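You operate a simulated robot arm through the tools that you are given. There is no shell and no other tool. Be economical: measure what you need, move in short steps, check, and stop when the job is done.

Carry out the task below with a simulated two-armed robot. There is one attempt and no reset: what you move stays moved.

## Task
Open the chest small drawer, fetch the nut carton with the largest size on its label from the top tray of the trolley and set it inside, then shut the drawer. Take the white pad and leave it on top of the plywood board. Stack the tin that says "sheen" from the bottom shelf of the white trolley on top of the tin labelled "primer". Stack the rubber block marked "M" from the top shelf of the white trolley on top of the rubber block that says "C". Put one of the hex nuts from the middle shelf of the white trolley on the top of the narrow stand. Do these in any order.

It is judged by the outcome, as a careful person would: the job done as asked, and still so three seconds after it is handed in. It fails if anything else is knocked over, pushed out of place, dropped, spilled or broken.

## Robot
Two 7-joint arms with two-finger parallel grippers on one trunk, on a base that drives. Base frame: it is fixed to the floor where the robot stands at the start and does not move with it; the origin is under the middle of the robot, x ahead of it, y to its left, z up. Units: mm, rad, N and s.
The left shoulder is at the start at [15, 177, 1222], the right one opposite. Places, roughly: blue paint tin, grey paint tin, white tin [-6750, -5500, 500]; chest small drawer [700, 100, 1400]; chest small drawer inside [800, 100, 1400]; hex nut (3x3x2 cm) [-6600, -5500, 800]; hex nut (4x3x2 cm) [-6500, -5500, 800]; nut carton [-3500, -2500, 750]; plywood board (57x30x4 cm) [-5200, -2700, 300]; rubber block [-6750, -5750, 1250]; top of the narrow stand (26x15 cm) [-4800, -4600, 620]; white pad (5x9x3 cm) [-4900, -4800, 600]. Payload 3.91 kg a hand.
Tool frame (each hand has its own): the origin (TCP) lies between the finger pads and is the grasp point; the fingertips stand 30 mm ahead of it; z points along the fingers, y is the line along which they close. Largest opening 110 mm; finger width 20, thickness 10; the body of the gripper, 48 by 112 mm, starts 55 mm behind the TCP.
Orientation is that of the tool frame in the base frame, as a unit quaternion [x, y, z, w]. With the fingers straight down and closing along the base's y, the tool's x points along the base's -x, its y along +y and its z along -z.

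## Interface
- The arms move only by the tool step_arm. It takes "left_deltas", "right_deltas" or both (then of equal length, played together; a hand with none holds still); each is a list of rows, each a list of 7 numbers: the gripper command, from -1 (fully open) to 1 (shut), values between in proportion, then the shift along the tool's x, y, z in units of 20 mm (1.0 is 20 mm), then the turn, a rotation vector about the tool's x, y, z in units of 8 degrees (1.0 is 8 degrees). In form: [[gripper, tx, ty, tz, wx, wy, wz], ...]. A call has 1 to 10 rows; each row shifts and turns the commanded pose from where the row before left it, along the tool's axes as they then stand. A call with a number of a shift or a turn outside -1 to 1 is refused whole. A row lasts 0.2 s, in which the tool goes at most 50 mm and 0.15 rad; a call with a longer step from one row to the next is refused whole, and so is a gripper value outside its range. Where a pose cannot be reached the arm comes as near as it can. A force on the tool above 40 N (or 10 N above the force at the start of the call, whichever is more), or a blocked arm, ends the call early, and 0.2 s more pass. The fingers move at their own pace (about 72 mm/s each) and stop on an object; they squeeze with about 31 N. The grip force told is the motor's: it shows also when the fingers shut on nothing. Time passes only in rows, and 0.2 s behind the last, so rows that do not move let the fingers close. It gives the time, the measured TCP pose, the force on the tool (base axes), the opening and the grip force at its end, in the units of the frame above (readings bear some noise), with the torque about the TCP (base axes, N m) and any sound that the robot's microphone picked up.
- Cameras (640 x 400 px; columns grow to the right, rows downward): "scene" is now at [119.5, -36.1, 1419.3]; the picture's right is [-0.36, -0.93, -0.01], its down [-0.53, 0.21, -0.82] and it looks along [0.77, -0.29, -0.57] (base axes); focal length 214 px, centre (320, 200). "left" rides on the left gripper at [72, -17, -103] in its tool frame; the picture's right is [0.23, 0.97, 0.00], its down [-0.76, 0.18, -0.62] and it looks along [-0.61, 0.14, 0.78] (tool axes); focal length 222 px, centre (320, 200). "right" rides on the right gripper at [72, 17, -103] in its tool frame; the picture's right is [-0.23, 0.97, 0.00], its down [-0.76, -0.18, -0.62] and it looks along [-0.61, -0.14, 0.78] (tool axes); focal length 222 px, centre (320, 200). There is no depth. A picture from a camera that has moved, and an enlarged one, comes with that camera's place and axes in the base frame and with its lens.
- capture(camera): a new picture of that camera. No time passes.
- move_column(by): slides the trunk up (or, below 0, down) by that many mm; the arms and the scene camera ride with it, the base frame stays. It gives what a move gives, with no picture.
- drive_base(legs): drives the robot by 1 to 6 legs, each [ahead, left, turn to the left] in mm, mm and rad, along the robot's own axes; the way and the turn of a leg run together, so that a leg with both is an arc; at most 1500 mm and 3.142 rad a leg. The arms and the cameras ride along, it lands a little off, and it stops where it bumps. It gives what a move gives.
- aim_head(pan, tilt): turns the head with the scene camera to pan (to the left, within 1.396 rad either way) and tilt (down, from -0.506 to 1.204), counted from straight ahead of the robot. It gives what a move gives.
- enlarge(camera, box): a new picture of the part [left, top, right, bottom] of that camera's present view, enlarged. No time passes.
- close_job(): hands the job in; it is judged then, once.

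Work in short steps. Places have to be worked out from the pictures, the camera data and where the tool is seen: move nearer, look again, correct. Check each grasp and each placing, and mend what went wrong. You have 186 turns and 154 pictures in all, those below and enlarged ones among them. Open the grippers and draw the arms clear of the work before you hand the job in, unless the task says otherwise; then end with one line.

The tools are called after "Call:" by a JSON object that holds its "method" and its "body". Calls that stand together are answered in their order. step_arm: Moves the arms, as the interface text tells. Its arguments: {"type":"object","properties":{"left_deltas":{"type":"array"},"right_deltas":{"type":"array"}},"required":[]} The other tools are called the same way: move_column (by) slides the trunk up or down; drive_base (legs) drives the base; aim_head (pan, tilt) turns the head that bears the scene camera; capture (camera) takes a picture; enlarge (camera, box) takes an enlarged picture of a part of a camera's view; close_job () hands the job in.

At the start:

```text
clock: 0.0
left_tool_pos: [333.4, 108.0, 1007.2]
left_tool_rot: [0.0, 1.0, 0.001, 0.011]
left_ft_force: [0.5, 0.6, -0.6]
left_wrist_torque: [-0.04, 0.0, 0.01]
left_opening: 110.0
left_finger_force: 0.0
right_tool_pos: [350.4, -234.9, 1005.1]
right_tool_rot: [-0.001, 1.0, 0.002, 0.008]
right_ft_force: [-0.4, 0.6, 0.7]
right_wrist_torque: [-0.01, 0.02, -0.02]
right_opening: 109.9
right_finger_force: 0.0
trunk travel left (down, up): [-475.0, 39.0]
robot x, y, heading: [-2.4, -3.7, 0.002]
head pan, tilt: [-0.365, 0.616]
```

scene: 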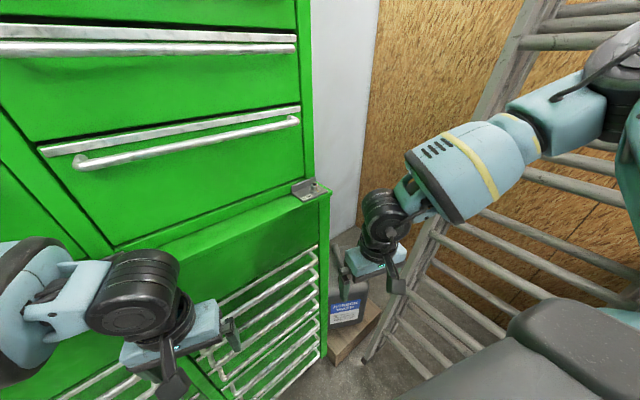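
right: 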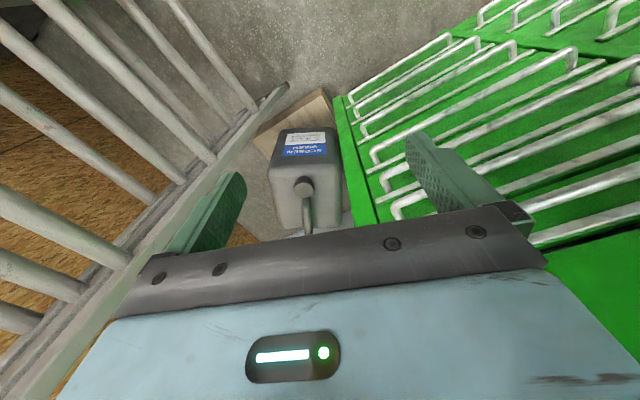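
left: 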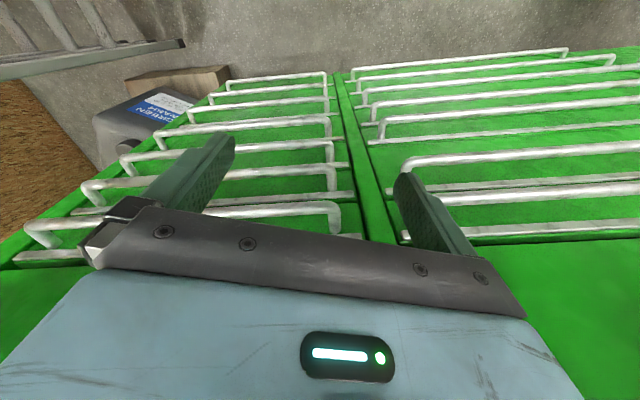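

I look at the chest first: aim the head straight at the small drawer around z 1400.

Call:
{"method": "aim_head", "body": {"pan": 0.1, "tilt": 0.1}}

Call:
{"method": "capture", "body": {"camera": "scene"}}

```text
clock: 0.9
left_tool_pos: [334.2, 106.4, 1007.1]
left_tool_rot: [-0.001, 1.0, 0.002, 0.01]
left_ft_force: [-0.1, -0.1, 0.1]
left_wrist_torque: [-0.02, -0.04, -0.03]
left_opening: 110.2
left_finger_force: 0.1
right_tool_pos: [349.4, -235.7, 1003.5]
right_tool_rot: [-0.001, 1.0, 0.002, 0.008]
right_ft_force: [-0.9, 0.0, 0.8]
right_wrist_torque: [-0.01, -0.01, 0.03]
right_opening: 109.9
right_finger_force: 0.0
trunk travel left (down, up): [-475.0, 39.0]
robot x, y, heading: [0.5, 0.8, 0.003]
head pan, tilt: [0.099, 0.099]
```

```text
150 pictures are left
camera scene: at [128.8, 3.6, 1466.9], right [0.1, -0.99, 0.0], down [-0.08, -0.01, -1.0], along [0.99, 0.1, -0.08], focal length 214 px, centre (320, 200)
```

scene: 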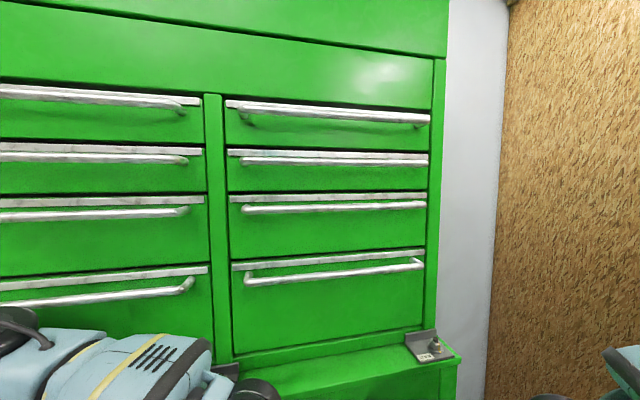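

Drawers have several tiers; I zoom to look for labels.

Call:
{"method": "enlarge", "body": {"camera": "scene", "box": [210, 80, 450, 230]}}

Call:
{"method": "enlarge", "body": {"camera": "scene", "box": [210, 230, 470, 392]}}

```text
2.67 times, centred on (330, 155) of scene
camera zoom: at [128.8, 3.6, 1466.9], right [0.1, -0.99, 0.0], down [-0.08, -0.01, -1.0], along [0.99, 0.1, -0.08], focal length 572 px, centre (293, 320)
```

zoom: 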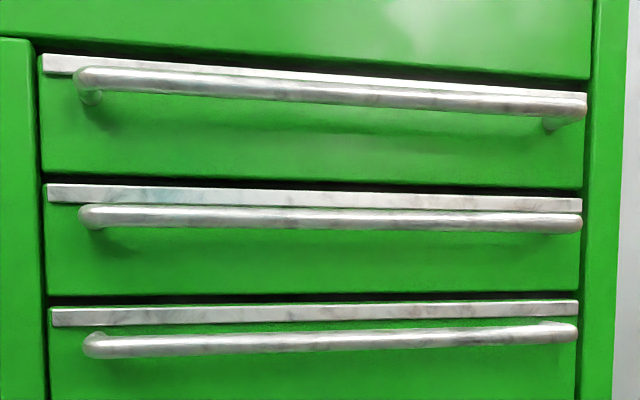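

```text
2.46 times, centred on (340, 311) of scene
camera zoom: at [128.8, 3.6, 1466.9], right [0.1, -0.99, 0.0], down [-0.08, -0.01, -1.0], along [0.99, 0.1, -0.08], focal length 528 px, centre (271, -73)
```

zoom: 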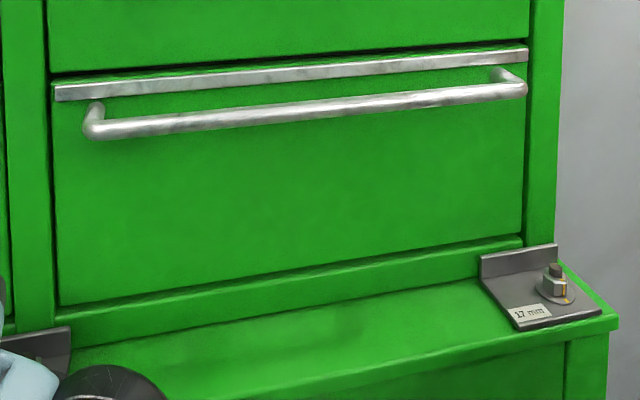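

Parallax: raise the trunk 38 mm and look again at same handle for distance.

Call:
{"method": "move_column", "body": {"by": 38}}

Call:
{"method": "enlarge", "body": {"camera": "scene", "box": [210, 80, 450, 230]}}

Call:
{"method": "capture", "body": {"camera": "scene"}}

```text
clock: 1.8
left_tool_pos: [351.1, 112.1, 1075.9]
left_tool_rot: [0.002, 0.998, -0.002, 0.057]
left_ft_force: [0.1, 0.0, -0.2]
left_wrist_torque: [0.0, -0.03, 0.01]
left_opening: 110.0
left_finger_force: 0.1
right_tool_pos: [364.3, -231.4, 1037.4]
right_tool_rot: [0.002, 1.0, 0.0, -0.001]
right_ft_force: [-0.2, 0.2, -0.6]
right_wrist_torque: [-0.04, -0.02, 0.02]
right_opening: 110.1
right_finger_force: 0.1
trunk travel left (down, up): [-513.0, 1.0]
robot x, y, heading: [0.8, 0.7, 0.001]
head pan, tilt: [0.099, 0.099]
```

```text
2.67 times, centred on (330, 155) of scene
camera zoom: at [99.8, 9.9, 1505.8], right [0.1, -1.0, 0.0], down [-0.1, -0.01, -1.0], along [0.99, 0.1, -0.1], focal length 572 px, centre (293, 320)
```

zoom: 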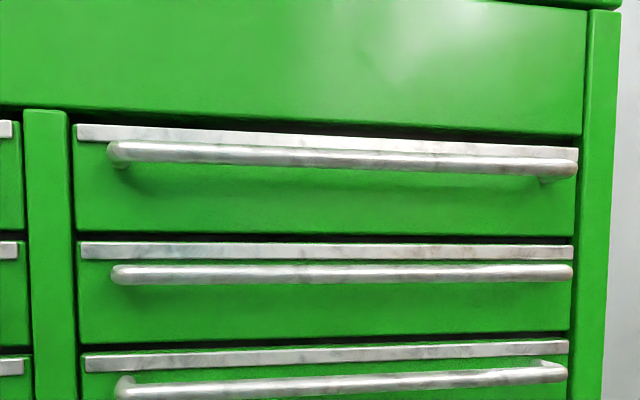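

```text
146 pictures are left
camera scene: at [99.8, 9.9, 1505.8], right [0.1, -1.0, 0.0], down [-0.1, -0.01, -1.0], along [0.99, 0.1, -0.1], focal length 214 px, centre (320, 200)
```

scene: 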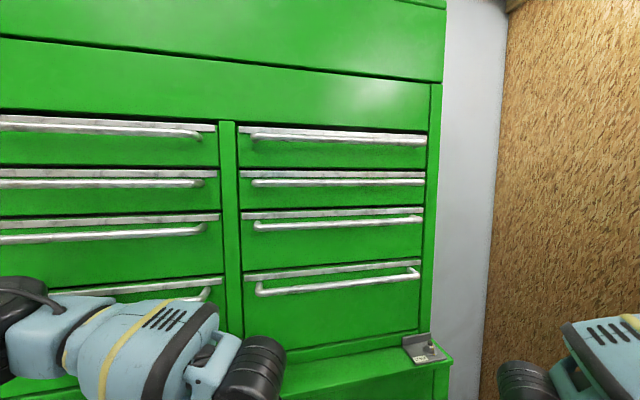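

Parallax suggests handles at roughly x≈450–500. I back off 400 mm to see the whole chest and triangulate with a longer baseline.

Call:
{"method": "drive_base", "body": {"legs": [[-400, 0, 0]]}}

Call:
{"method": "capture", "body": {"camera": "scene"}}

```text
clock: 4.2
left_tool_pos: [-44.4, 112.4, 1075.7]
left_tool_rot: [0.002, 0.998, -0.002, 0.057]
left_ft_force: [0.8, 0.8, -0.4]
left_wrist_torque: [0.01, -0.01, -0.01]
left_opening: 109.7
left_finger_force: 0.1
right_tool_pos: [-30.1, -233.4, 1038.2]
right_tool_rot: [0.002, 1.0, 0.0, 0.0]
right_ft_force: [0.0, 0.3, -0.2]
right_wrist_torque: [0.04, -0.03, -0.05]
right_opening: 109.8
right_finger_force: 0.0
trunk travel left (down, up): [-513.0, 1.0]
robot x, y, heading: [-395.6, 1.2, -0.002]
head pan, tilt: [0.099, 0.099]
```

```text
145 pictures are left
camera scene: at [-294.2, 10.2, 1505.6], right [0.1, -1.0, 0.0], down [-0.1, -0.01, -0.99], along [0.99, 0.1, -0.1], focal length 214 px, centre (320, 200)
```

scene: 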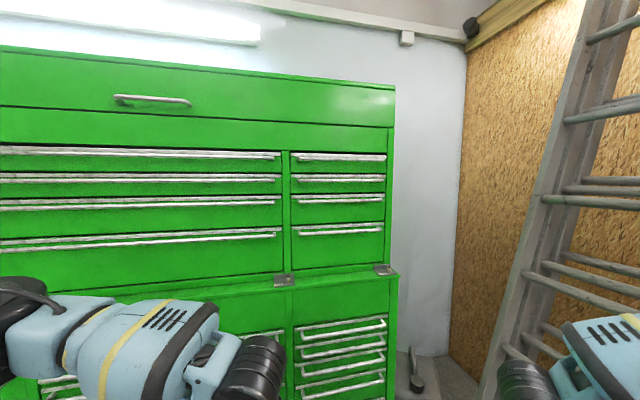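

The chest has a wide left column and a narrow right column (small drawers); the third right drawer front is around z≈1395, handle z≈1425, y≈15, x≈470. I pitch the left hand forward (arc), away from the chest.

Call:
{"method": "step_arm", "body": {"left_deltas": [[-0.2, -1, 0, 0, 0, -1, 0], [-0.2, -1, 0, 0, 0, -1, 0], [-0.2, -1, 0, 0, 0, -1, 0], [-0.2, -1, 0, 0, 0, -1, 0], [-0.2, -1, 0, 0, 0, -1, 0], [-0.2, -1, 0, 0, 0, -1, 0], [-0.2, -1, 0, 0, 0, -1, 0], [-0.2, -1, 0, 0, 0, -1, 0], [-0.2, -1, 0, 0, 0, -1, 0], [-0.2, -1, 0, 0, 0, -1, 0]]}}

```text
clock: 6.4
left_tool_pos: [89.8, 122.9, 1205.0]
left_tool_rot: [0.0, 0.728, -0.003, 0.686]
left_ft_force: [-0.5, -0.2, 0.4]
left_wrist_torque: [-0.04, 0.0, 0.01]
left_opening: 65.8
left_finger_force: 0.1
left hand out of reach, approached as far as the arm can: row 6, 9, 10
right_tool_pos: [-30.7, -232.8, 1037.0]
right_tool_rot: [0.001, 1.0, 0.0, 0.001]
right_ft_force: [0.9, 0.2, 0.3]
right_wrist_torque: [-0.01, -0.01, 0.0]
right_opening: 109.7
right_finger_force: 0.1
trunk travel left (down, up): [-513.0, 1.0]
robot x, y, heading: [-394.2, 2.9, 0.003]
head pan, tilt: [0.099, 0.099]
```

Hand now points forward. Next roll 90° about the tool axis while rising 200 mm so the fingers close vertically.

Call:
{"method": "step_arm", "body": {"left_deltas": [[-0.2, -1, 0, 0, 0, -0.4, 1], [-0.2, -0.99, 0.14, 0, 0, 0, 1], [-0.2, -0.96, 0.28, 0, 0, 0, 1], [-0.2, -0.91, 0.41, 0, 0, 0, 1], [-0.2, -0.85, 0.53, 0, 0, 0, 1], [-0.2, -0.77, 0.64, 0, 0, 0, 1], [-0.2, -0.67, 0.74, 0, 0, 0, 1], [-0.2, -0.56, 0.83, 0, 0, 0, 1], [-0.2, -0.44, 0.9, 0, 0, 0, 1], [-0.2, -0.3, 0.95, 0, 0, 0, 1]]}}

Call:
{"method": "capture", "body": {"camera": "scene"}}

Call:
{"method": "capture", "body": {"camera": "left"}}

```text
clock: 8.6
left_tool_pos: [92.1, 124.2, 1405.6]
left_tool_rot: [0.458, 0.541, 0.451, 0.542]
left_ft_force: [-0.4, -0.5, 1.3]
left_wrist_torque: [0.03, -0.02, 0.01]
left_opening: 66.1
left_finger_force: 0.1
right_tool_pos: [-31.8, -232.3, 1037.8]
right_tool_rot: [0.001, 1.0, 0.0, 0.0]
right_ft_force: [-0.9, -0.4, 0.6]
right_wrist_torque: [0.01, 0.01, 0.0]
right_opening: 110.2
right_finger_force: 0.0
trunk travel left (down, up): [-513.0, 1.0]
robot x, y, heading: [-394.2, -3.0, -0.006]
head pan, tilt: [0.099, 0.099]
```

```text
144 pictures are left
camera scene: at [-295.1, 10.1, 1505.8], right [0.1, -1.0, 0.0], down [-0.1, -0.01, -1.0], along [0.99, 0.1, -0.1], focal length 214 px, centre (320, 200)
```

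scene: 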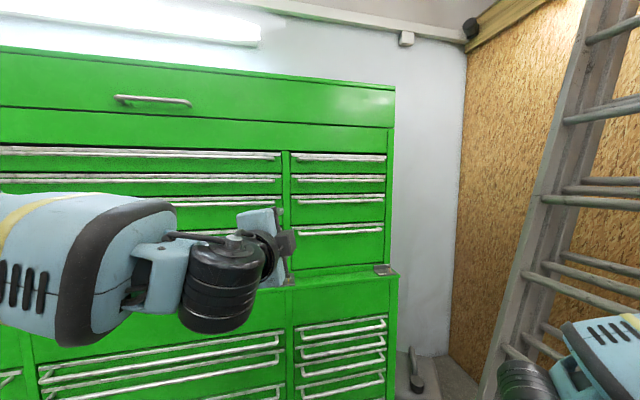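

```text
143 pictures are left
camera left: at [-11.5, 192.8, 1375.4], right [0.01, 0.39, 0.92], down [-0.63, -0.71, 0.31], along [0.78, -0.58, 0.24], focal length 222 px, centre (320, 200)
```

left: 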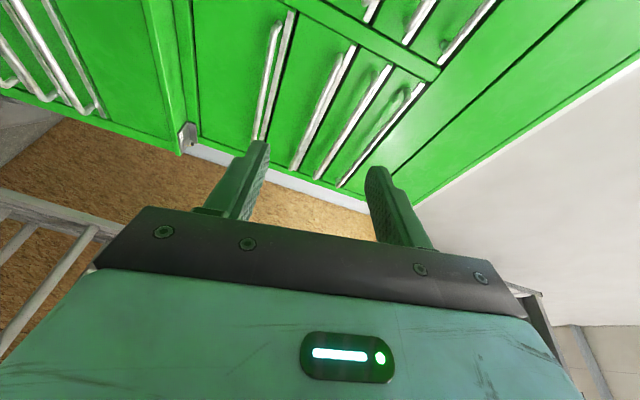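

I zoom the scene on the small drawers for precise handle position from this distance.

Call:
{"method": "enlarge", "body": {"camera": "scene", "box": [280, 140, 400, 215]}}

Call:
{"method": "enlarge", "body": {"camera": "left", "box": [200, 0, 456, 160]}}

```text
5.33 times, centred on (340, 178) of scene
camera zoom: at [-295.1, 10.1, 1505.8], right [0.1, -1.0, 0.0], down [-0.1, -0.01, -1.0], along [0.99, 0.1, -0.1], focal length 1144 px, centre (213, 320)
```

zoom: 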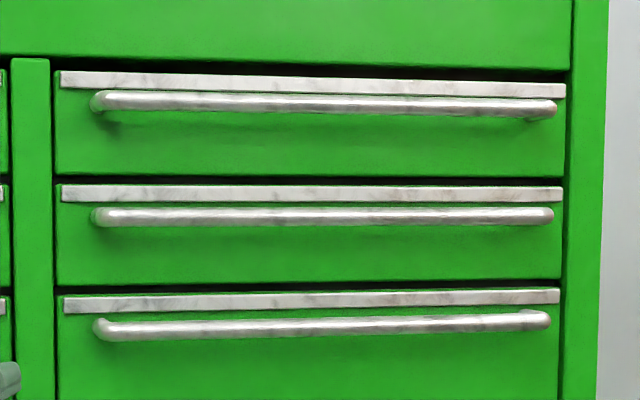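

```text
2.50 times, centred on (328, 80) of left
camera zoom: at [-11.5, 192.8, 1375.4], right [0.01, 0.39, 0.92], down [-0.63, -0.71, 0.31], along [0.78, -0.58, 0.24], focal length 555 px, centre (300, 500)
```

zoom: 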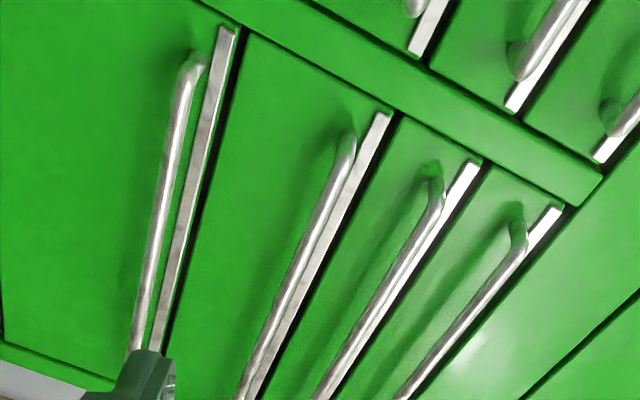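

Both views agree: third-drawer handle bar x≈486, z≈1425, y −141…160. I finish the roll, raise 20 mm, shift to y≈65, and drive 290 mm ahead.

Call:
{"method": "step_arm", "body": {"left_deltas": [[-0.2, 0, 0.5, 0, 0, 0, 1], [-0.2, -1, 0.5, 0, 0, 0, 0.25], [-0.2, -1, 0, 0, 0, 0, 0], [-0.2, -1, 0, 0, 0, 0, 0]]}}

Call:
{"method": "drive_base", "body": {"legs": [[290, 0, 0]]}}

Call:
{"method": "capture", "body": {"camera": "left"}}

```text
clock: 9.6
left_tool_pos: [93.3, 106.6, 1425.8]
left_tool_rot: [0.503, 0.499, 0.496, 0.502]
left_ft_force: [-0.2, 0.4, 0.6]
left_wrist_torque: [-0.02, -0.02, 0.02]
left_opening: 65.6
left_finger_force: 0.2
left hand out of reach, approached as far as the arm can: row 3, 4
right_tool_pos: [-31.5, -231.7, 1037.8]
right_tool_rot: [0.002, 1.0, 0.0, 0.0]
right_ft_force: [0.5, -0.1, 0.0]
right_wrist_torque: [0.02, 0.0, 0.03]
right_opening: 109.9
right_finger_force: 0.0
trunk travel left (down, up): [-513.0, 1.0]
robot x, y, heading: [-396.5, 1.2, -0.004]
head pan, tilt: [0.099, 0.099]
```

```text
clock: 11.6
left_tool_pos: [381.6, 104.8, 1424.7]
left_tool_rot: [0.502, 0.5, 0.496, 0.502]
left_ft_force: [0.1, 0.8, 0.2]
left_wrist_torque: [0.0, 0.04, 0.02]
left_opening: 66.0
left_finger_force: 0.1
right_tool_pos: [257.7, -233.9, 1038.4]
right_tool_rot: [0.002, 1.0, 0.0, 0.002]
right_ft_force: [-0.2, -0.3, -0.2]
right_wrist_torque: [-0.01, -0.01, 0.03]
right_opening: 109.9
right_finger_force: 0.0
trunk travel left (down, up): [-513.0, 1.0]
robot x, y, heading: [-104.2, -2.4, -0.001]
head pan, tilt: [0.099, 0.099]
```

```text
140 pictures are left
camera left: at [278.2, 178.0, 1408.1], right [0.01, 0.23, 0.97], down [-0.63, -0.76, 0.18], along [0.78, -0.61, 0.14], focal length 222 px, centre (320, 200)
```

left: 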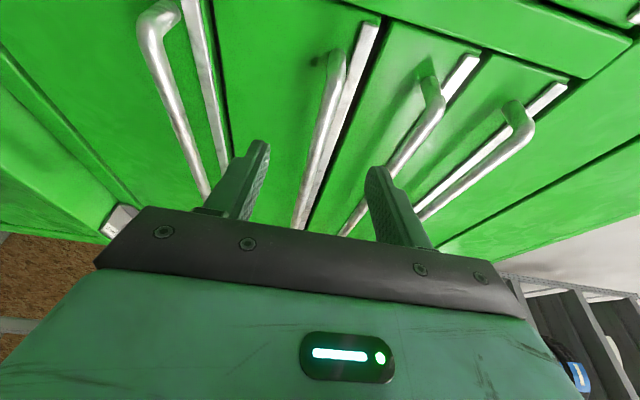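

Handle 3 lies between the fingers. I drive 85 mm further and look.

Call:
{"method": "drive_base", "body": {"legs": [[83, 0, 0]]}}

Call:
{"method": "capture", "body": {"camera": "left"}}

```text
clock: 12.7
left_tool_pos: [452.9, 104.6, 1424.5]
left_tool_rot: [0.503, 0.499, 0.496, 0.502]
left_ft_force: [0.6, -0.1, 0.3]
left_wrist_torque: [-0.03, 0.01, -0.03]
left_opening: 66.1
left_finger_force: 0.0
right_tool_pos: [333.1, -233.0, 1037.3]
right_tool_rot: [0.004, 1.0, 0.0, -0.002]
right_ft_force: [-0.1, 0.2, -0.8]
right_wrist_torque: [-0.02, 0.0, 0.02]
right_opening: 110.0
right_finger_force: 0.2
trunk travel left (down, up): [-513.0, 1.0]
robot x, y, heading: [-30.1, 0.7, -0.004]
head pan, tilt: [0.099, 0.099]
stopped in leg 1: the force on the tool passed its limit at 113 N (the readings are from after the stop); the commanded pose is now the measured one
```

```text
139 pictures are left
camera left: at [350.0, 177.6, 1406.9], right [0.01, 0.23, 0.97], down [-0.63, -0.76, 0.18], along [0.78, -0.61, 0.14], focal length 222 px, centre (320, 200)
```

left: 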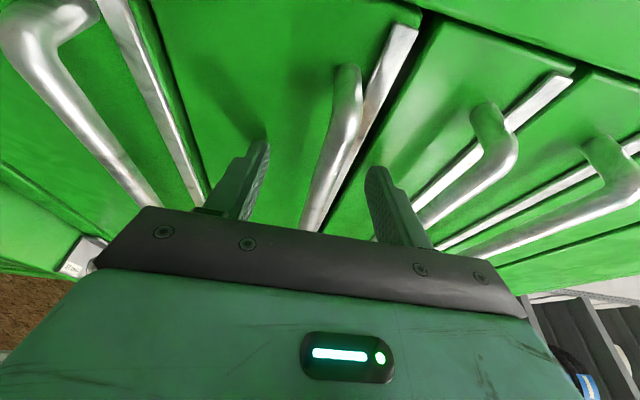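

The fingertips touched the drawer front lightly; the bar is between the fingers. I back 4 mm and close.

Call:
{"method": "step_arm", "body": {"left_deltas": [[-0.2, 0, 0, -0.2, 0, 0, 0], [1, 0, 0, 0, 0, 0, 0], [1, 0, 0, 0, 0, 0, 0], [1, 0, 0, 0, 0, 0, 0], [1, 0, 0, 0, 0, 0, 0]]}}

Call:
{"method": "capture", "body": {"camera": "left"}}

```text
clock: 13.9
left_tool_pos: [447.2, 104.1, 1424.9]
left_tool_rot: [0.503, 0.499, 0.497, 0.501]
left_ft_force: [0.0, 1.1, -4.6]
left_wrist_torque: [0.08, 0.07, 0.27]
left_opening: 12.7
left_finger_force: 45.1
right_tool_pos: [332.2, -235.0, 1036.2]
right_tool_rot: [0.002, 1.0, 0.0, -0.001]
right_ft_force: [-0.7, -0.2, -0.3]
right_wrist_torque: [-0.02, 0.02, 0.02]
right_opening: 109.5
right_finger_force: 0.1
trunk travel left (down, up): [-513.0, 1.0]
robot x, y, heading: [-32.6, 1.1, -0.002]
head pan, tilt: [0.099, 0.099]
```

```text
138 pictures are left
camera left: at [343.8, 176.9, 1407.6], right [0.0, 0.23, 0.97], down [-0.63, -0.76, 0.18], along [0.78, -0.61, 0.14], focal length 222 px, centre (320, 200)
```

left: 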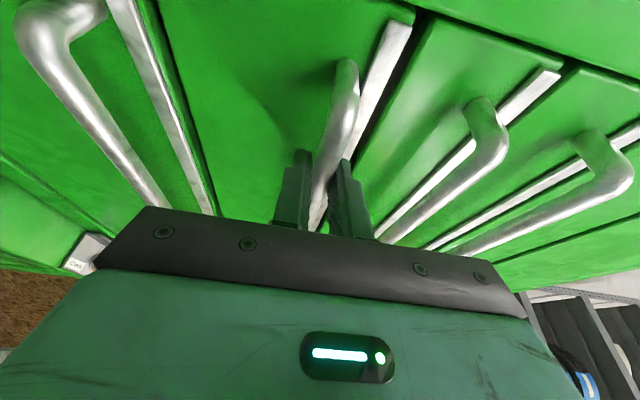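

The bar (12.7 mm) is gripped. I pull by driving back 60 mm as a test.

Call:
{"method": "drive_base", "body": {"legs": [[-60, 0, 0]]}}

Call:
{"method": "capture", "body": {"camera": "scene"}}

```text
clock: 15.0
left_tool_pos: [392.4, 88.0, 1424.7]
left_tool_rot: [0.512, 0.489, 0.49, 0.509]
left_ft_force: [3.9, -14.4, -13.5]
left_wrist_torque: [-0.68, -0.03, 0.59]
left_opening: 12.9
left_finger_force: 44.8
right_tool_pos: [277.9, -238.4, 1035.9]
right_tool_rot: [0.006, 1.0, 0.002, -0.001]
right_ft_force: [-0.7, -0.5, 0.3]
right_wrist_torque: [0.0, -0.06, -0.01]
right_opening: 109.8
right_finger_force: 0.0
trunk travel left (down, up): [-513.0, 1.0]
robot x, y, heading: [-85.7, -0.5, -0.007]
head pan, tilt: [0.099, 0.099]
stopped in leg 1: the force on the tool passed its limit at 48 N (the readings are from after the stop); the commanded pose is now the measured one
```

```text
137 pictures are left
camera scene: at [15.3, 3.8, 1505.6], right [0.09, -1.0, 0.0], down [-0.1, -0.01, -1.0], along [0.99, 0.09, -0.1], focal length 214 px, centre (320, 200)
```

scene: 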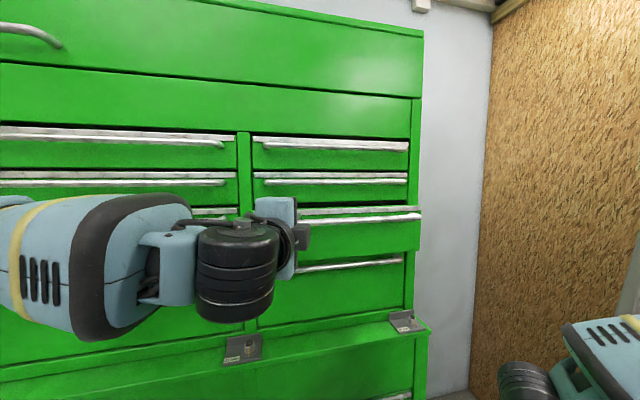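

Drawer 3 opens. Keep pulling in small drives.

Call:
{"method": "drive_base", "body": {"legs": [[-80, 0, 0]]}}

Call:
{"method": "drive_base", "body": {"legs": [[-80, 0, 0]]}}

```text
clock: 15.8
left_tool_pos: [368.7, 82.9, 1424.2]
left_tool_rot: [0.516, 0.483, 0.486, 0.514]
left_ft_force: [6.2, -18.1, -17.7]
left_wrist_torque: [-0.99, -0.08, 0.86]
left_opening: 12.4
left_finger_force: 44.9
right_tool_pos: [254.3, -239.5, 1035.9]
right_tool_rot: [0.008, 1.0, 0.002, -0.001]
right_ft_force: [0.1, -0.1, 0.0]
right_wrist_torque: [0.01, -0.02, 0.02]
right_opening: 110.0
right_finger_force: 0.1
trunk travel left (down, up): [-513.0, 1.0]
robot x, y, heading: [-111.5, -1.5, -0.015]
head pan, tilt: [0.099, 0.099]
stopped in leg 1: the force on the tool passed its limit at 43 N (the readings are from after the stop); the commanded pose is now the measured one
```

```text
clock: 16.7
left_tool_pos: [346.9, 76.8, 1425.3]
left_tool_rot: [0.52, 0.478, 0.482, 0.518]
left_ft_force: [6.5, -16.3, -15.2]
left_wrist_torque: [-1.03, -0.13, 0.34]
left_opening: 12.6
left_finger_force: 45.0
right_tool_pos: [231.4, -240.9, 1036.0]
right_tool_rot: [0.009, 1.0, 0.001, -0.001]
right_ft_force: [0.1, -0.1, -0.1]
right_wrist_torque: [-0.04, -0.04, 0.0]
right_opening: 109.9
right_finger_force: 0.1
trunk travel left (down, up): [-513.0, 1.0]
robot x, y, heading: [-134.1, -5.6, -0.017]
head pan, tilt: [0.099, 0.099]
stopped in leg 1: the force on the tool passed its limit at 43 N (the readings are from after the stop); the commanded pose is now the measured one
```

Sideways load builds up; I release, back onto axis (yaw +3.5°, up none) and re-grip.

Call:
{"method": "step_arm", "body": {"left_deltas": [[0.3, 0, 0, 0, 0, 0, 0], [0.3, 0, 0, 0, 0, 0.3, 0], [0.3, 0, 0, 0, 0, 0, 0]]}}

Call:
{"method": "capture", "body": {"camera": "left"}}

```text
clock: 17.5
left_tool_pos: [344.1, 82.9, 1429.1]
left_tool_rot: [0.515, 0.479, 0.485, 0.519]
left_ft_force: [-0.3, -0.6, -0.2]
left_wrist_torque: [0.01, -0.03, -0.02]
left_opening: 38.6
left_finger_force: 0.1
right_tool_pos: [229.0, -238.6, 1037.0]
right_tool_rot: [0.008, 1.0, 0.0, 0.0]
right_ft_force: [-0.1, 0.6, 0.6]
right_wrist_torque: [-0.02, -0.01, -0.02]
right_opening: 110.2
right_finger_force: 0.0
trunk travel left (down, up): [-513.0, 1.0]
robot x, y, heading: [-131.0, -0.6, -0.016]
head pan, tilt: [0.099, 0.099]
```

```text
136 pictures are left
camera left: at [245.4, 162.9, 1410.7], right [0.0, 0.23, 0.97], down [-0.68, -0.72, 0.17], along [0.74, -0.66, 0.15], focal length 222 px, centre (320, 200)
```

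left: 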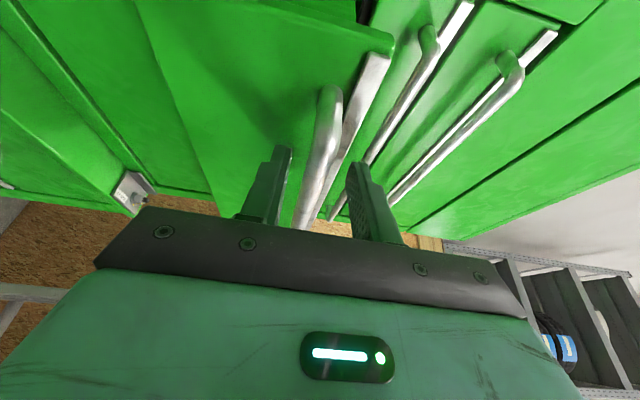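

Re-grip (2 mm lower), then drive back again.

Call:
{"method": "step_arm", "body": {"left_deltas": [[0.3, 0, -0.15, 0, 0, 0.2, 0], [1, 0, 0, 0, 0, 0, 0], [1, 0, 0, 0, 0, 0, 0]]}}

Call:
{"method": "drive_base", "body": {"legs": [[-80, 0, 0.02]]}}

Call:
{"method": "drive_base", "body": {"legs": [[-80, 0, 0.02]]}}

```text
clock: 18.3
left_tool_pos: [346.9, 82.1, 1424.9]
left_tool_rot: [0.517, 0.481, 0.483, 0.518]
left_ft_force: [-3.6, -0.4, -17.0]
left_wrist_torque: [-0.13, -0.02, -0.11]
left_opening: 12.9
left_finger_force: 45.1
left hand out of reach, approached as far as the arm can: row 1
right_tool_pos: [229.2, -237.7, 1036.0]
right_tool_rot: [0.009, 1.0, -0.001, -0.002]
right_ft_force: [0.1, 0.4, -0.3]
right_wrist_torque: [0.01, 0.02, 0.0]
right_opening: 110.1
right_finger_force: 0.0
trunk travel left (down, up): [-513.0, 1.0]
robot x, y, heading: [-132.6, 0.6, -0.015]
head pan, tilt: [0.099, 0.099]
```

```text
clock: 19.2
left_tool_pos: [310.0, 72.6, 1424.0]
left_tool_rot: [0.524, 0.474, 0.479, 0.521]
left_ft_force: [5.6, -20.2, -23.1]
left_wrist_torque: [-0.79, -0.09, 0.89]
left_opening: 12.9
left_finger_force: 44.8
right_tool_pos: [197.0, -240.2, 1035.5]
right_tool_rot: [0.006, 1.0, 0.002, -0.001]
right_ft_force: [0.4, -1.5, 0.2]
right_wrist_torque: [0.02, -0.03, -0.01]
right_opening: 110.1
right_finger_force: 0.0
trunk travel left (down, up): [-513.0, 1.0]
robot x, y, heading: [-163.6, -3.9, -0.005]
head pan, tilt: [0.099, 0.099]
stopped in leg 1: the force on the tool passed its limit at 50 N (the readings are from after the stop); the commanded pose is now the measured one
```

```text
clock: 20.0
left_tool_pos: [296.2, 69.0, 1425.2]
left_tool_rot: [0.527, 0.469, 0.477, 0.524]
left_ft_force: [6.7, -14.5, -8.5]
left_wrist_torque: [-0.75, -0.19, 0.31]
left_opening: 13.1
left_finger_force: 44.9
right_tool_pos: [182.7, -238.8, 1036.0]
right_tool_rot: [0.005, 1.0, 0.002, -0.001]
right_ft_force: [-0.8, 0.9, 1.1]
right_wrist_torque: [-0.01, 0.01, 0.02]
right_opening: 110.1
right_finger_force: 0.0
trunk travel left (down, up): [-513.0, 1.0]
robot x, y, heading: [-183.1, -2.4, -0.003]
head pan, tilt: [0.099, 0.099]
stopped in leg 1: the force on the tool passed its limit at 45 N (the readings are from after the stop); the commanded pose is now the measured one
```

Open ≈150 mm. I try pulling with the arm itself for the rest.

Call:
{"method": "step_arm", "body": {"left_deltas": [[1, 0, 0, -0.6, 0, 0, 0], [1, 0, 0, -0.6, 0, 0, 0], [1, 0, 0, -0.6, 0, 0, 0], [1, 0, 0, -0.6, 0, 0, 0], [1, 0, 0, -0.6, 0, 0, 0], [1, 0, 0, -0.6, 0, 0, 0]]}}

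Call:
{"method": "capture", "body": {"camera": "scene"}}

```text
clock: 20.4
left_tool_pos: [286.2, 68.3, 1425.0]
left_tool_rot: [0.535, 0.459, 0.471, 0.531]
left_ft_force: [10.9, -24.0, -1.0]
left_wrist_torque: [-0.72, -0.2, -0.95]
left_opening: 13.2
left_finger_force: 44.7
left hand out of reach, approached as far as the arm can: row 1
right_tool_pos: [183.7, -239.4, 1035.7]
right_tool_rot: [0.007, 1.0, 0.002, -0.001]
right_ft_force: [0.2, 0.7, -0.5]
right_wrist_torque: [-0.01, -0.03, 0.01]
right_opening: 109.9
right_finger_force: 0.1
trunk travel left (down, up): [-513.0, 1.0]
robot x, y, heading: [-180.5, -5.4, -0.01]
head pan, tilt: [0.099, 0.099]
stopped in row 1 (left hand): the force on the tool passed its limit at 46 N (the readings are from after the stop); the commanded pose is now the measured one
```

```text
135 pictures are left
camera scene: at [-80.0, 2.1, 1505.7], right [0.09, -1.0, 0.0], down [-0.1, -0.01, -0.99], along [0.99, 0.09, -0.1], focal length 214 px, centre (320, 200)
```

scene: 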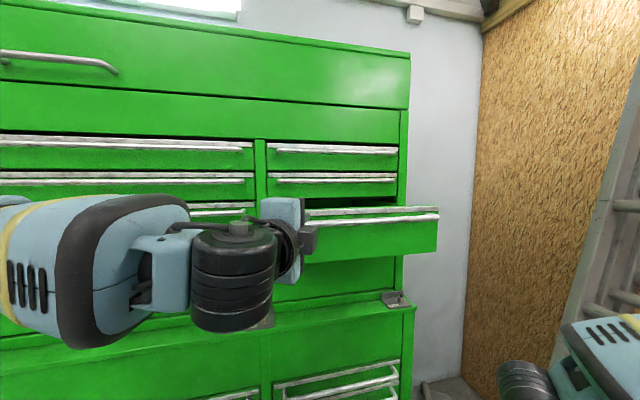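

Release, straighten yaw, re-grip, and pull once more.

Call:
{"method": "step_arm", "body": {"left_deltas": [[0.3, 0, 0, 0, 0, 0, 0], [0.3, 0, 0, 0, 0, 0.5, 0], [0.3, 0, 0, 0, 0, 0.4, 0]]}}

Call:
{"method": "capture", "body": {"camera": "left"}}

```text
clock: 21.2
left_tool_pos: [276.6, 95.0, 1413.5]
left_tool_rot: [0.516, 0.478, 0.49, 0.516]
left_ft_force: [-0.3, -0.4, 0.0]
left_wrist_torque: [0.0, 0.03, 0.01]
left_opening: 38.4
left_finger_force: 0.0
left hand out of reach, approached as far as the arm can: row 2, 3
right_tool_pos: [180.6, -235.4, 1036.8]
right_tool_rot: [0.005, 1.0, 0.0, -0.001]
right_ft_force: [-0.2, 0.1, 1.0]
right_wrist_torque: [-0.02, -0.01, -0.01]
right_opening: 110.0
right_finger_force: 0.0
trunk travel left (down, up): [-513.0, 1.0]
robot x, y, heading: [-183.2, -4.5, -0.004]
head pan, tilt: [0.099, 0.099]
```

```text
134 pictures are left
camera left: at [178.1, 174.4, 1396.0], right [0.0, 0.22, 0.98], down [-0.67, -0.72, 0.16], along [0.74, -0.66, 0.14], focal length 222 px, centre (320, 200)
```

left: 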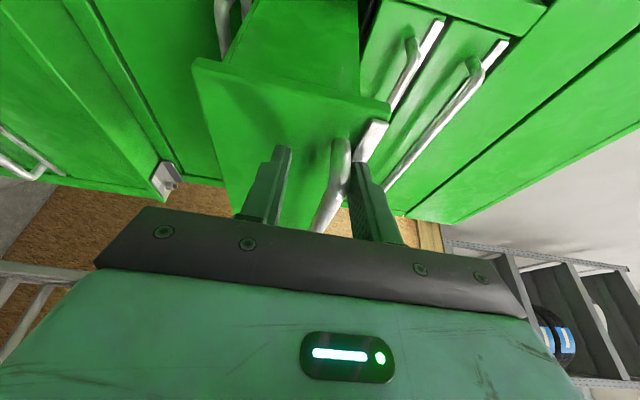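

Drawer is ~160 mm open, enough to start; I'll widen later if needed. Back out, then undo the roll and pitch of the left hand.

Call:
{"method": "drive_base", "body": {"legs": [[-300, 0, 0]]}}

Call:
{"method": "step_arm", "body": {"left_deltas": [[-1, 0, -1, 0, 0, 0, -1], [-1, 0, -1, 0, 0, 0, -1], [-1, 0, -0.95, 0, 0, 0, -1], [-1, 0.3, -0.9, 0, 0, 0, -1], [-1, 0.5, -0.8, 0, 0, 0, -1], [-1, 0.6, -0.75, 0, 0, 0, -1], [-1, 0.7, -0.7, 0, 0, 0, -1], [-1, 0.8, -0.5, 0, 0, 0, -1], [-1, 0.9, -0.4, 0, 0, 0, -1], [-1, 1, 0, 0, 0, 0, -1]]}}

Call:
{"method": "step_arm", "body": {"left_deltas": [[-1, 1, 0, 0, 0, 1, -0.5], [-1, 1, 0, 0, 0, 1, -0.5], [-1, 1, 0, 0, 0, 1, 0], [-1, 1, 0, 0, 0, 1, 0], [-1, 1, 0, 0, 0, 1, 0], [-1, 1, 0, 0, 0, 1, 0], [-1, 1, 0, 0, 0, 1, 0], [-1, 1, 0, 0, 0, 1, 0], [-1, 1, 0, 0, 0, 1, 0], [-1, 1, 0, 0, 0, 1, 0]]}}

Call:
{"method": "capture", "body": {"camera": "scene"}}

```text
clock: 23.3
left_tool_pos: [-22.8, 93.2, 1412.5]
left_tool_rot: [0.517, 0.477, 0.488, 0.516]
left_ft_force: [-0.5, 0.3, 0.4]
left_wrist_torque: [0.01, 0.04, 0.02]
left_opening: 38.4
left_finger_force: 0.1
right_tool_pos: [-121.4, -236.1, 1035.9]
right_tool_rot: [0.008, 1.0, 0.001, -0.001]
right_ft_force: [0.2, -0.5, 0.7]
right_wrist_torque: [-0.03, -0.02, 0.01]
right_opening: 110.3
right_finger_force: 0.0
trunk travel left (down, up): [-513.0, 1.0]
robot x, y, heading: [-485.5, 0.8, -0.011]
head pan, tilt: [0.099, 0.099]
```

```text
clock: 25.5
left_tool_pos: [-20.2, 106.9, 1223.6]
left_tool_rot: [0.089, 0.698, 0.041, 0.709]
left_ft_force: [-0.1, 0.2, 0.1]
left_wrist_torque: [0.0, -0.04, 0.02]
left_opening: 110.2
left_finger_force: 0.0
left hand out of reach, approached as far as the arm can: row 7, 8, 9
right_tool_pos: [-121.2, -236.6, 1035.9]
right_tool_rot: [0.008, 1.0, 0.001, -0.002]
right_ft_force: [-0.2, 0.0, 0.2]
right_wrist_torque: [0.01, 0.01, 0.03]
right_opening: 110.1
right_finger_force: 0.1
trunk travel left (down, up): [-513.0, 1.0]
robot x, y, heading: [-484.3, 1.1, -0.009]
head pan, tilt: [0.099, 0.099]
```

```text
refused: row 1 steps farther than a row can; nothing moved
```

```text
133 pictures are left
camera scene: at [-384.2, 8.4, 1505.7], right [0.09, -1.0, 0.0], down [-0.1, -0.01, -0.99], along [0.99, 0.09, -0.1], focal length 214 px, centre (320, 200)
```

scene: 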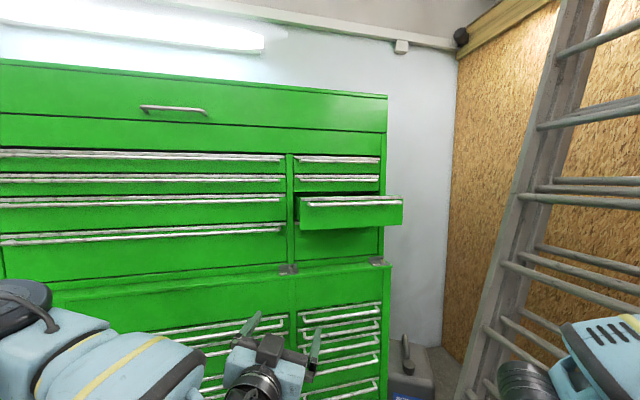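

Continue: finish roll, pitch the hand down.

Call:
{"method": "step_arm", "body": {"left_deltas": [[-1, 0.5, 0, 0, 0, 0, -0.9], [-1, 1, 0, 0, 0, 1, 0], [-1, 1, 0, 0, 0, 1, 0], [-1, 1, 0, 0, 0, 1, 0], [-1, 1, 0, 0, 0, 1, 0], [-1, 1, 0, 0, 0, 1, 0], [-1, 1, 0, 0, 0, 1, 0], [-1, 1, 0, 0, 0, 1, 0], [-1, 1, 0, 0, 0, 1, 0], [-1, 1, 0, 0, 0, 1, 0]]}}

Call:
{"method": "aim_head", "body": {"pan": -1.39, "tilt": 0.25}}

Call:
{"method": "capture", "body": {"camera": "scene"}}

```text
clock: 27.7
left_tool_pos: [-108.7, 120.5, 1071.8]
left_tool_rot: [0.038, 0.986, 0.025, 0.161]
left_ft_force: [0.2, -0.1, -0.1]
left_wrist_torque: [-0.02, -0.01, -0.02]
left_opening: 109.8
left_finger_force: 0.0
right_tool_pos: [-123.0, -235.7, 1036.7]
right_tool_rot: [0.008, 1.0, 0.001, -0.001]
right_ft_force: [-0.5, 0.0, -0.2]
right_wrist_torque: [0.0, -0.02, 0.05]
right_opening: 109.8
right_finger_force: 0.0
trunk travel left (down, up): [-513.0, 1.0]
robot x, y, heading: [-483.9, -3.4, -0.014]
head pan, tilt: [0.099, 0.099]
```

```text
clock: 29.2
left_tool_pos: [-107.8, 119.8, 1071.0]
left_tool_rot: [0.038, 0.986, 0.025, 0.162]
left_ft_force: [-0.4, 0.1, 0.3]
left_wrist_torque: [-0.01, -0.02, 0.0]
left_opening: 109.8
left_finger_force: 0.0
right_tool_pos: [-121.5, -237.5, 1035.9]
right_tool_rot: [0.008, 1.0, 0.001, -0.001]
right_ft_force: [0.4, -0.1, -0.1]
right_wrist_torque: [0.01, 0.04, -0.02]
right_opening: 109.9
right_finger_force: 0.1
trunk travel left (down, up): [-513.0, 1.0]
robot x, y, heading: [-486.3, -4.0, -0.01]
head pan, tilt: [-1.389, 0.25]
```

```text
132 pictures are left
camera scene: at [-460.1, -92.0, 1491.7], right [-0.99, -0.17, 0.0], down [-0.04, 0.24, -0.97], along [0.17, -0.95, -0.25], focal length 214 px, centre (320, 200)
```

scene: 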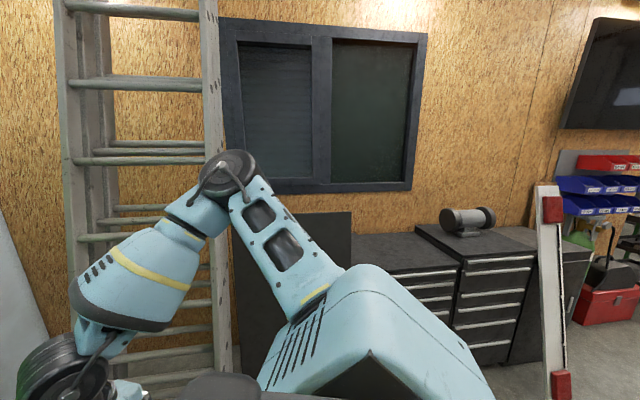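

Turn right toward the carton trolley and look.

Call:
{"method": "drive_base", "body": {"legs": [[-200, 0, 0], [0, 0, -2.45]]}}

Call:
{"method": "aim_head", "body": {"pan": 0, "tilt": 0.25}}

Call:
{"method": "capture", "body": {"camera": "scene"}}

```text
clock: 36.7
left_tool_pos: [-901.8, -330.1, 1071.3]
left_tool_rot: [0.941, 0.295, -0.144, 0.077]
left_ft_force: [-0.2, 0.1, -0.2]
left_wrist_torque: [0.0, 0.0, -0.01]
left_opening: 109.9
left_finger_force: 0.1
right_tool_pos: [-1117.5, -45.1, 1036.5]
right_tool_rot: [0.945, 0.327, 0.002, 0.001]
right_ft_force: [-0.1, 0.6, 0.1]
right_wrist_torque: [-0.02, -0.02, 0.01]
right_opening: 109.9
right_finger_force: 0.0
trunk travel left (down, up): [-513.0, 1.0]
robot x, y, heading: [-685.9, 5.3, -2.471]
head pan, tilt: [-1.389, 0.25]
```

```text
clock: 38.2
left_tool_pos: [-902.5, -330.3, 1070.5]
left_tool_rot: [0.941, 0.294, -0.145, 0.078]
left_ft_force: [-0.1, -0.3, -0.1]
left_wrist_torque: [0.0, 0.01, -0.03]
left_opening: 110.0
left_finger_force: 0.0
right_tool_pos: [-1115.7, -45.6, 1036.3]
right_tool_rot: [0.945, 0.328, 0.001, 0.0]
right_ft_force: [-1.7, -0.3, -0.7]
right_wrist_torque: [-0.03, -0.01, 0.02]
right_opening: 110.2
right_finger_force: 0.1
trunk travel left (down, up): [-513.0, 1.0]
robot x, y, heading: [-687.9, 3.5, -2.471]
head pan, tilt: [0.0, 0.25]
```

```text
131 pictures are left
camera scene: at [-769.0, -62.0, 1491.7], right [-0.62, 0.78, 0.0], down [0.19, 0.15, -0.97], along [-0.76, -0.6, -0.25], focal length 214 px, centre (320, 200)
```

scene: 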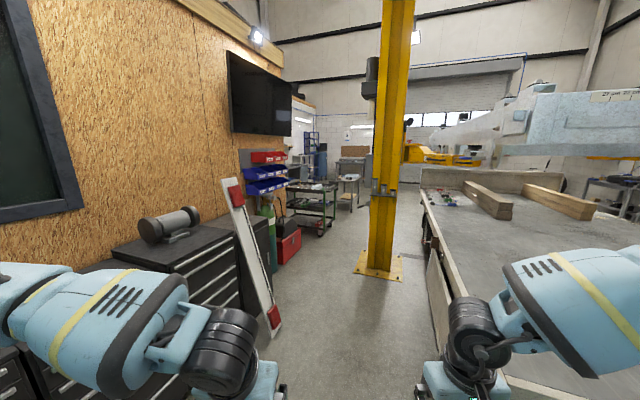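

The way lies between the leaning barrier and the bench, ~430 mm each side of my heading. Drive 1400 ahead and look again.

Call:
{"method": "drive_base", "body": {"legs": [[1400, 0, 0]]}}

Call:
{"method": "capture", "body": {"camera": "scene"}}

```text
clock: 40.7
left_tool_pos: [-1025.6, -471.5, 1070.5]
left_tool_rot: [0.941, 0.296, -0.144, 0.076]
left_ft_force: [-0.3, -0.5, -0.2]
left_wrist_torque: [0.04, -0.06, -0.02]
left_opening: 109.8
left_finger_force: 0.1
right_tool_pos: [-1241.6, -185.9, 1037.2]
right_tool_rot: [0.944, 0.329, 0.002, 0.0]
right_ft_force: [-0.2, -0.1, 0.0]
right_wrist_torque: [0.01, -0.01, 0.01]
right_opening: 110.0
right_finger_force: 0.0
trunk travel left (down, up): [-513.0, 1.0]
robot x, y, heading: [-810.5, -134.4, -2.466]
head pan, tilt: [0.0, 0.25]
stopped in leg 1: the robot was blocked; the commanded pose is now the measured one
```

```text
130 pictures are left
camera scene: at [-893.9, -203.6, 1491.5], right [-0.62, 0.78, 0.0], down [0.19, 0.16, -0.97], along [-0.76, -0.61, -0.25], focal length 214 px, centre (320, 200)
```

scene: 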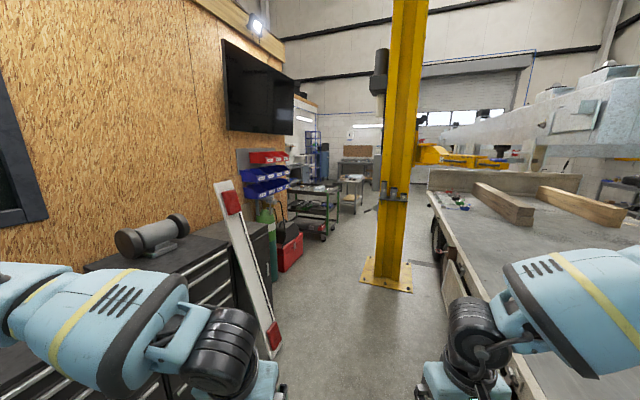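

Blocked; look down at the floor around.

Call:
{"method": "aim_head", "body": {"pan": -0.4, "tilt": 1.0}}

Call:
{"method": "capture", "body": {"camera": "scene"}}

Call:
{"method": "aim_head", "body": {"pan": 0.5, "tilt": 1.0}}

Call:
{"method": "capture", "body": {"camera": "scene"}}

```text
clock: 41.8
left_tool_pos: [-1025.7, -467.3, 1071.4]
left_tool_rot: [0.941, 0.295, -0.144, 0.077]
left_ft_force: [0.5, 0.1, -0.3]
left_wrist_torque: [-0.04, 0.02, -0.02]
left_opening: 110.0
left_finger_force: 0.1
right_tool_pos: [-1240.4, -183.6, 1038.2]
right_tool_rot: [0.944, 0.329, 0.0, 0.0]
right_ft_force: [-0.1, 0.3, 0.1]
right_wrist_torque: [-0.01, 0.01, -0.02]
right_opening: 109.8
right_finger_force: 0.0
trunk travel left (down, up): [-513.0, 1.0]
robot x, y, heading: [-806.9, -136.7, -2.466]
head pan, tilt: [-0.4, 1.0]
```

```text
129 pictures are left
camera scene: at [-887.6, -161.2, 1427.6], right [-0.27, 0.96, 0.0], down [0.81, 0.23, -0.54], along [-0.52, -0.15, -0.84], focal length 214 px, centre (320, 200)
```

scene: 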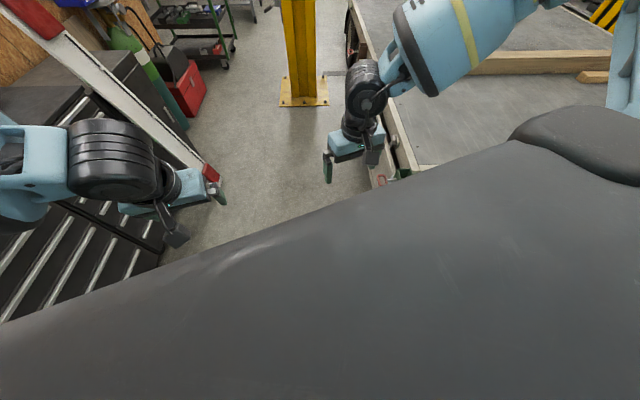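

```text
clock: 43.0
left_tool_pos: [-1023.8, -469.0, 1070.9]
left_tool_rot: [0.941, 0.295, -0.144, 0.077]
left_ft_force: [0.0, -0.4, 0.1]
left_wrist_torque: [-0.01, 0.03, -0.01]
left_opening: 110.2
left_finger_force: 0.1
right_tool_pos: [-1239.5, -183.7, 1037.2]
right_tool_rot: [0.944, 0.329, 0.001, 0.0]
right_ft_force: [0.3, 0.6, 0.0]
right_wrist_torque: [-0.01, -0.04, 0.01]
right_opening: 110.1
right_finger_force: 0.2
trunk travel left (down, up): [-513.0, 1.0]
robot x, y, heading: [-811.7, -135.3, -2.468]
head pan, tilt: [0.499, 1.0]
```

```text
128 pictures are left
camera scene: at [-847.4, -206.2, 1427.5], right [-0.92, 0.39, 0.0], down [0.33, 0.78, -0.54], along [-0.21, -0.5, -0.84], focal length 214 px, centre (320, 200)
```

scene: 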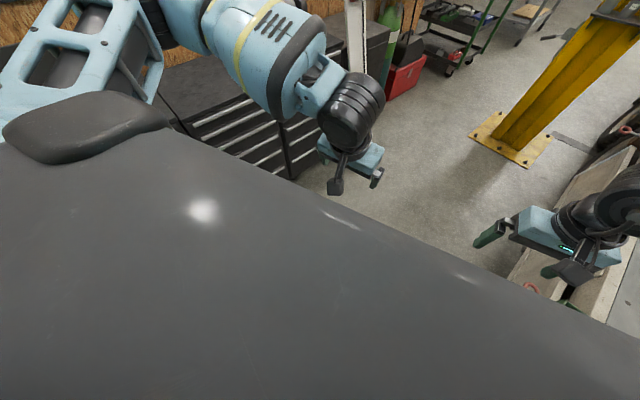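

The right side of the base hit the truck bed edge; there's free floor to my left (cabinet fronts at y≈−1350). Back off, sidestep left, turn and drive in the middle of the aisle.

Call:
{"method": "drive_base", "body": {"legs": [[-80, 0, 0], [0, 380, 0], [0, 0, -0.325], [900, 0, 0]]}}

Call:
{"method": "aim_head", "body": {"pan": 0.2, "tilt": 0.4}}

Call:
{"method": "capture", "body": {"camera": "scene"}}

```text
clock: 53.0
left_tool_pos: [-1666.7, -937.0, 1071.7]
left_tool_rot: [0.977, 0.133, -0.155, 0.053]
left_ft_force: [1.0, 0.4, -0.5]
left_wrist_torque: [0.0, 0.01, 0.01]
left_opening: 110.2
left_finger_force: 0.0
right_tool_pos: [-1776.0, -595.1, 1036.4]
right_tool_rot: [0.986, 0.166, 0.001, 0.001]
right_ft_force: [-0.1, -0.6, -0.1]
right_wrist_torque: [0.01, 0.0, -0.01]
right_opening: 110.1
right_finger_force: 0.0
trunk travel left (down, up): [-513.0, 1.0]
robot x, y, heading: [-1357.6, -696.8, -2.801]
head pan, tilt: [0.499, 1.0]
```

```text
clock: 54.0
left_tool_pos: [-1667.0, -936.3, 1071.1]
left_tool_rot: [0.978, 0.133, -0.155, 0.052]
left_ft_force: [-0.4, -0.4, 0.2]
left_wrist_torque: [0.02, -0.03, 0.0]
left_opening: 109.8
left_finger_force: 0.0
right_tool_pos: [-1776.8, -595.6, 1036.2]
right_tool_rot: [0.986, 0.166, 0.0, 0.001]
right_ft_force: [-0.4, 0.0, -1.5]
right_wrist_torque: [-0.01, 0.03, 0.0]
right_opening: 110.0
right_finger_force: 0.0
trunk travel left (down, up): [-513.0, 1.0]
robot x, y, heading: [-1354.1, -694.0, -2.804]
head pan, tilt: [0.201, 0.4]
```

```text
127 pictures are left
camera scene: at [-1445.9, -743.3, 1477.7], right [-0.51, 0.86, 0.0], down [0.33, 0.2, -0.92], along [-0.79, -0.47, -0.39], focal length 214 px, centre (320, 200)
```

scene: 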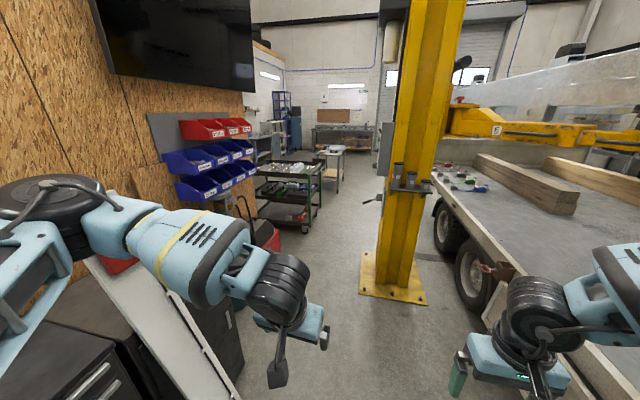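

Column base plate spans to y≈−1140 at x≈−2830; I thread between barrier foot and column in two legs.

Call:
{"method": "drive_base", "body": {"legs": [[0, 0, 0.134], [800, 0, 0], [0, 0, 0.18], [350, 0, 0]]}}

Call:
{"method": "capture", "body": {"camera": "scene"}}

```text
clock: 61.4
left_tool_pos: [-2558.8, -1602.1, 1071.5]
left_tool_rot: [0.944, 0.287, -0.144, 0.076]
left_ft_force: [0.9, 0.0, -0.6]
left_wrist_torque: [0.0, -0.02, -0.03]
left_opening: 110.1
left_finger_force: 0.1
right_tool_pos: [-2769.2, -1314.1, 1036.7]
right_tool_rot: [0.947, 0.321, 0.001, 0.001]
right_ft_force: [0.1, 1.3, -0.2]
right_wrist_torque: [-0.02, -0.02, 0.01]
right_opening: 109.9
right_finger_force: 0.0
trunk travel left (down, up): [-513.0, 1.0]
robot x, y, heading: [-2340.3, -1272.5, -2.482]
head pan, tilt: [0.201, 0.4]
```

```text
126 pictures are left
camera scene: at [-2408.8, -1349.7, 1477.8], right [-0.76, 0.65, 0.0], down [0.25, 0.29, -0.92], along [-0.6, -0.7, -0.39], focal length 214 px, centre (320, 200)
```

scene: 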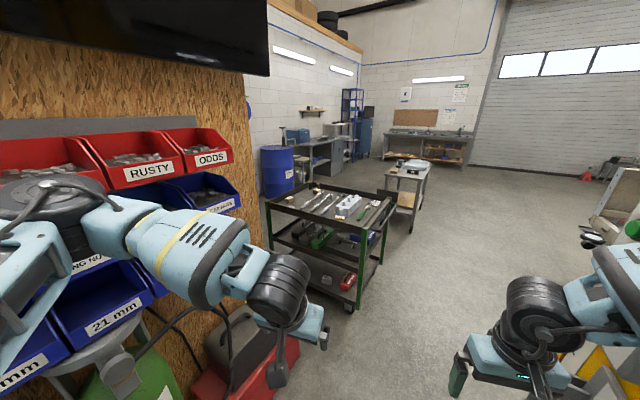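

Clear view of the trolley. I zoom on its top tray.

Call:
{"method": "enlarge", "body": {"camera": "scene", "box": [260, 170, 420, 270]}}

```text
4.00 times, centred on (340, 220) of scene
camera zoom: at [-2408.8, -1349.7, 1477.8], right [-0.76, 0.65, 0.0], down [0.25, 0.29, -0.92], along [-0.6, -0.7, -0.39], focal length 858 px, centre (240, 120)
```

zoom: 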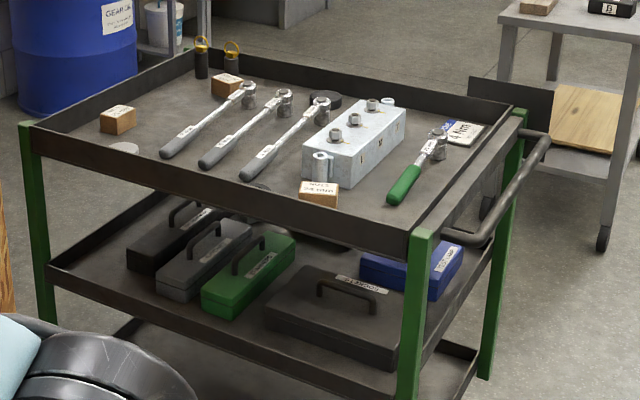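

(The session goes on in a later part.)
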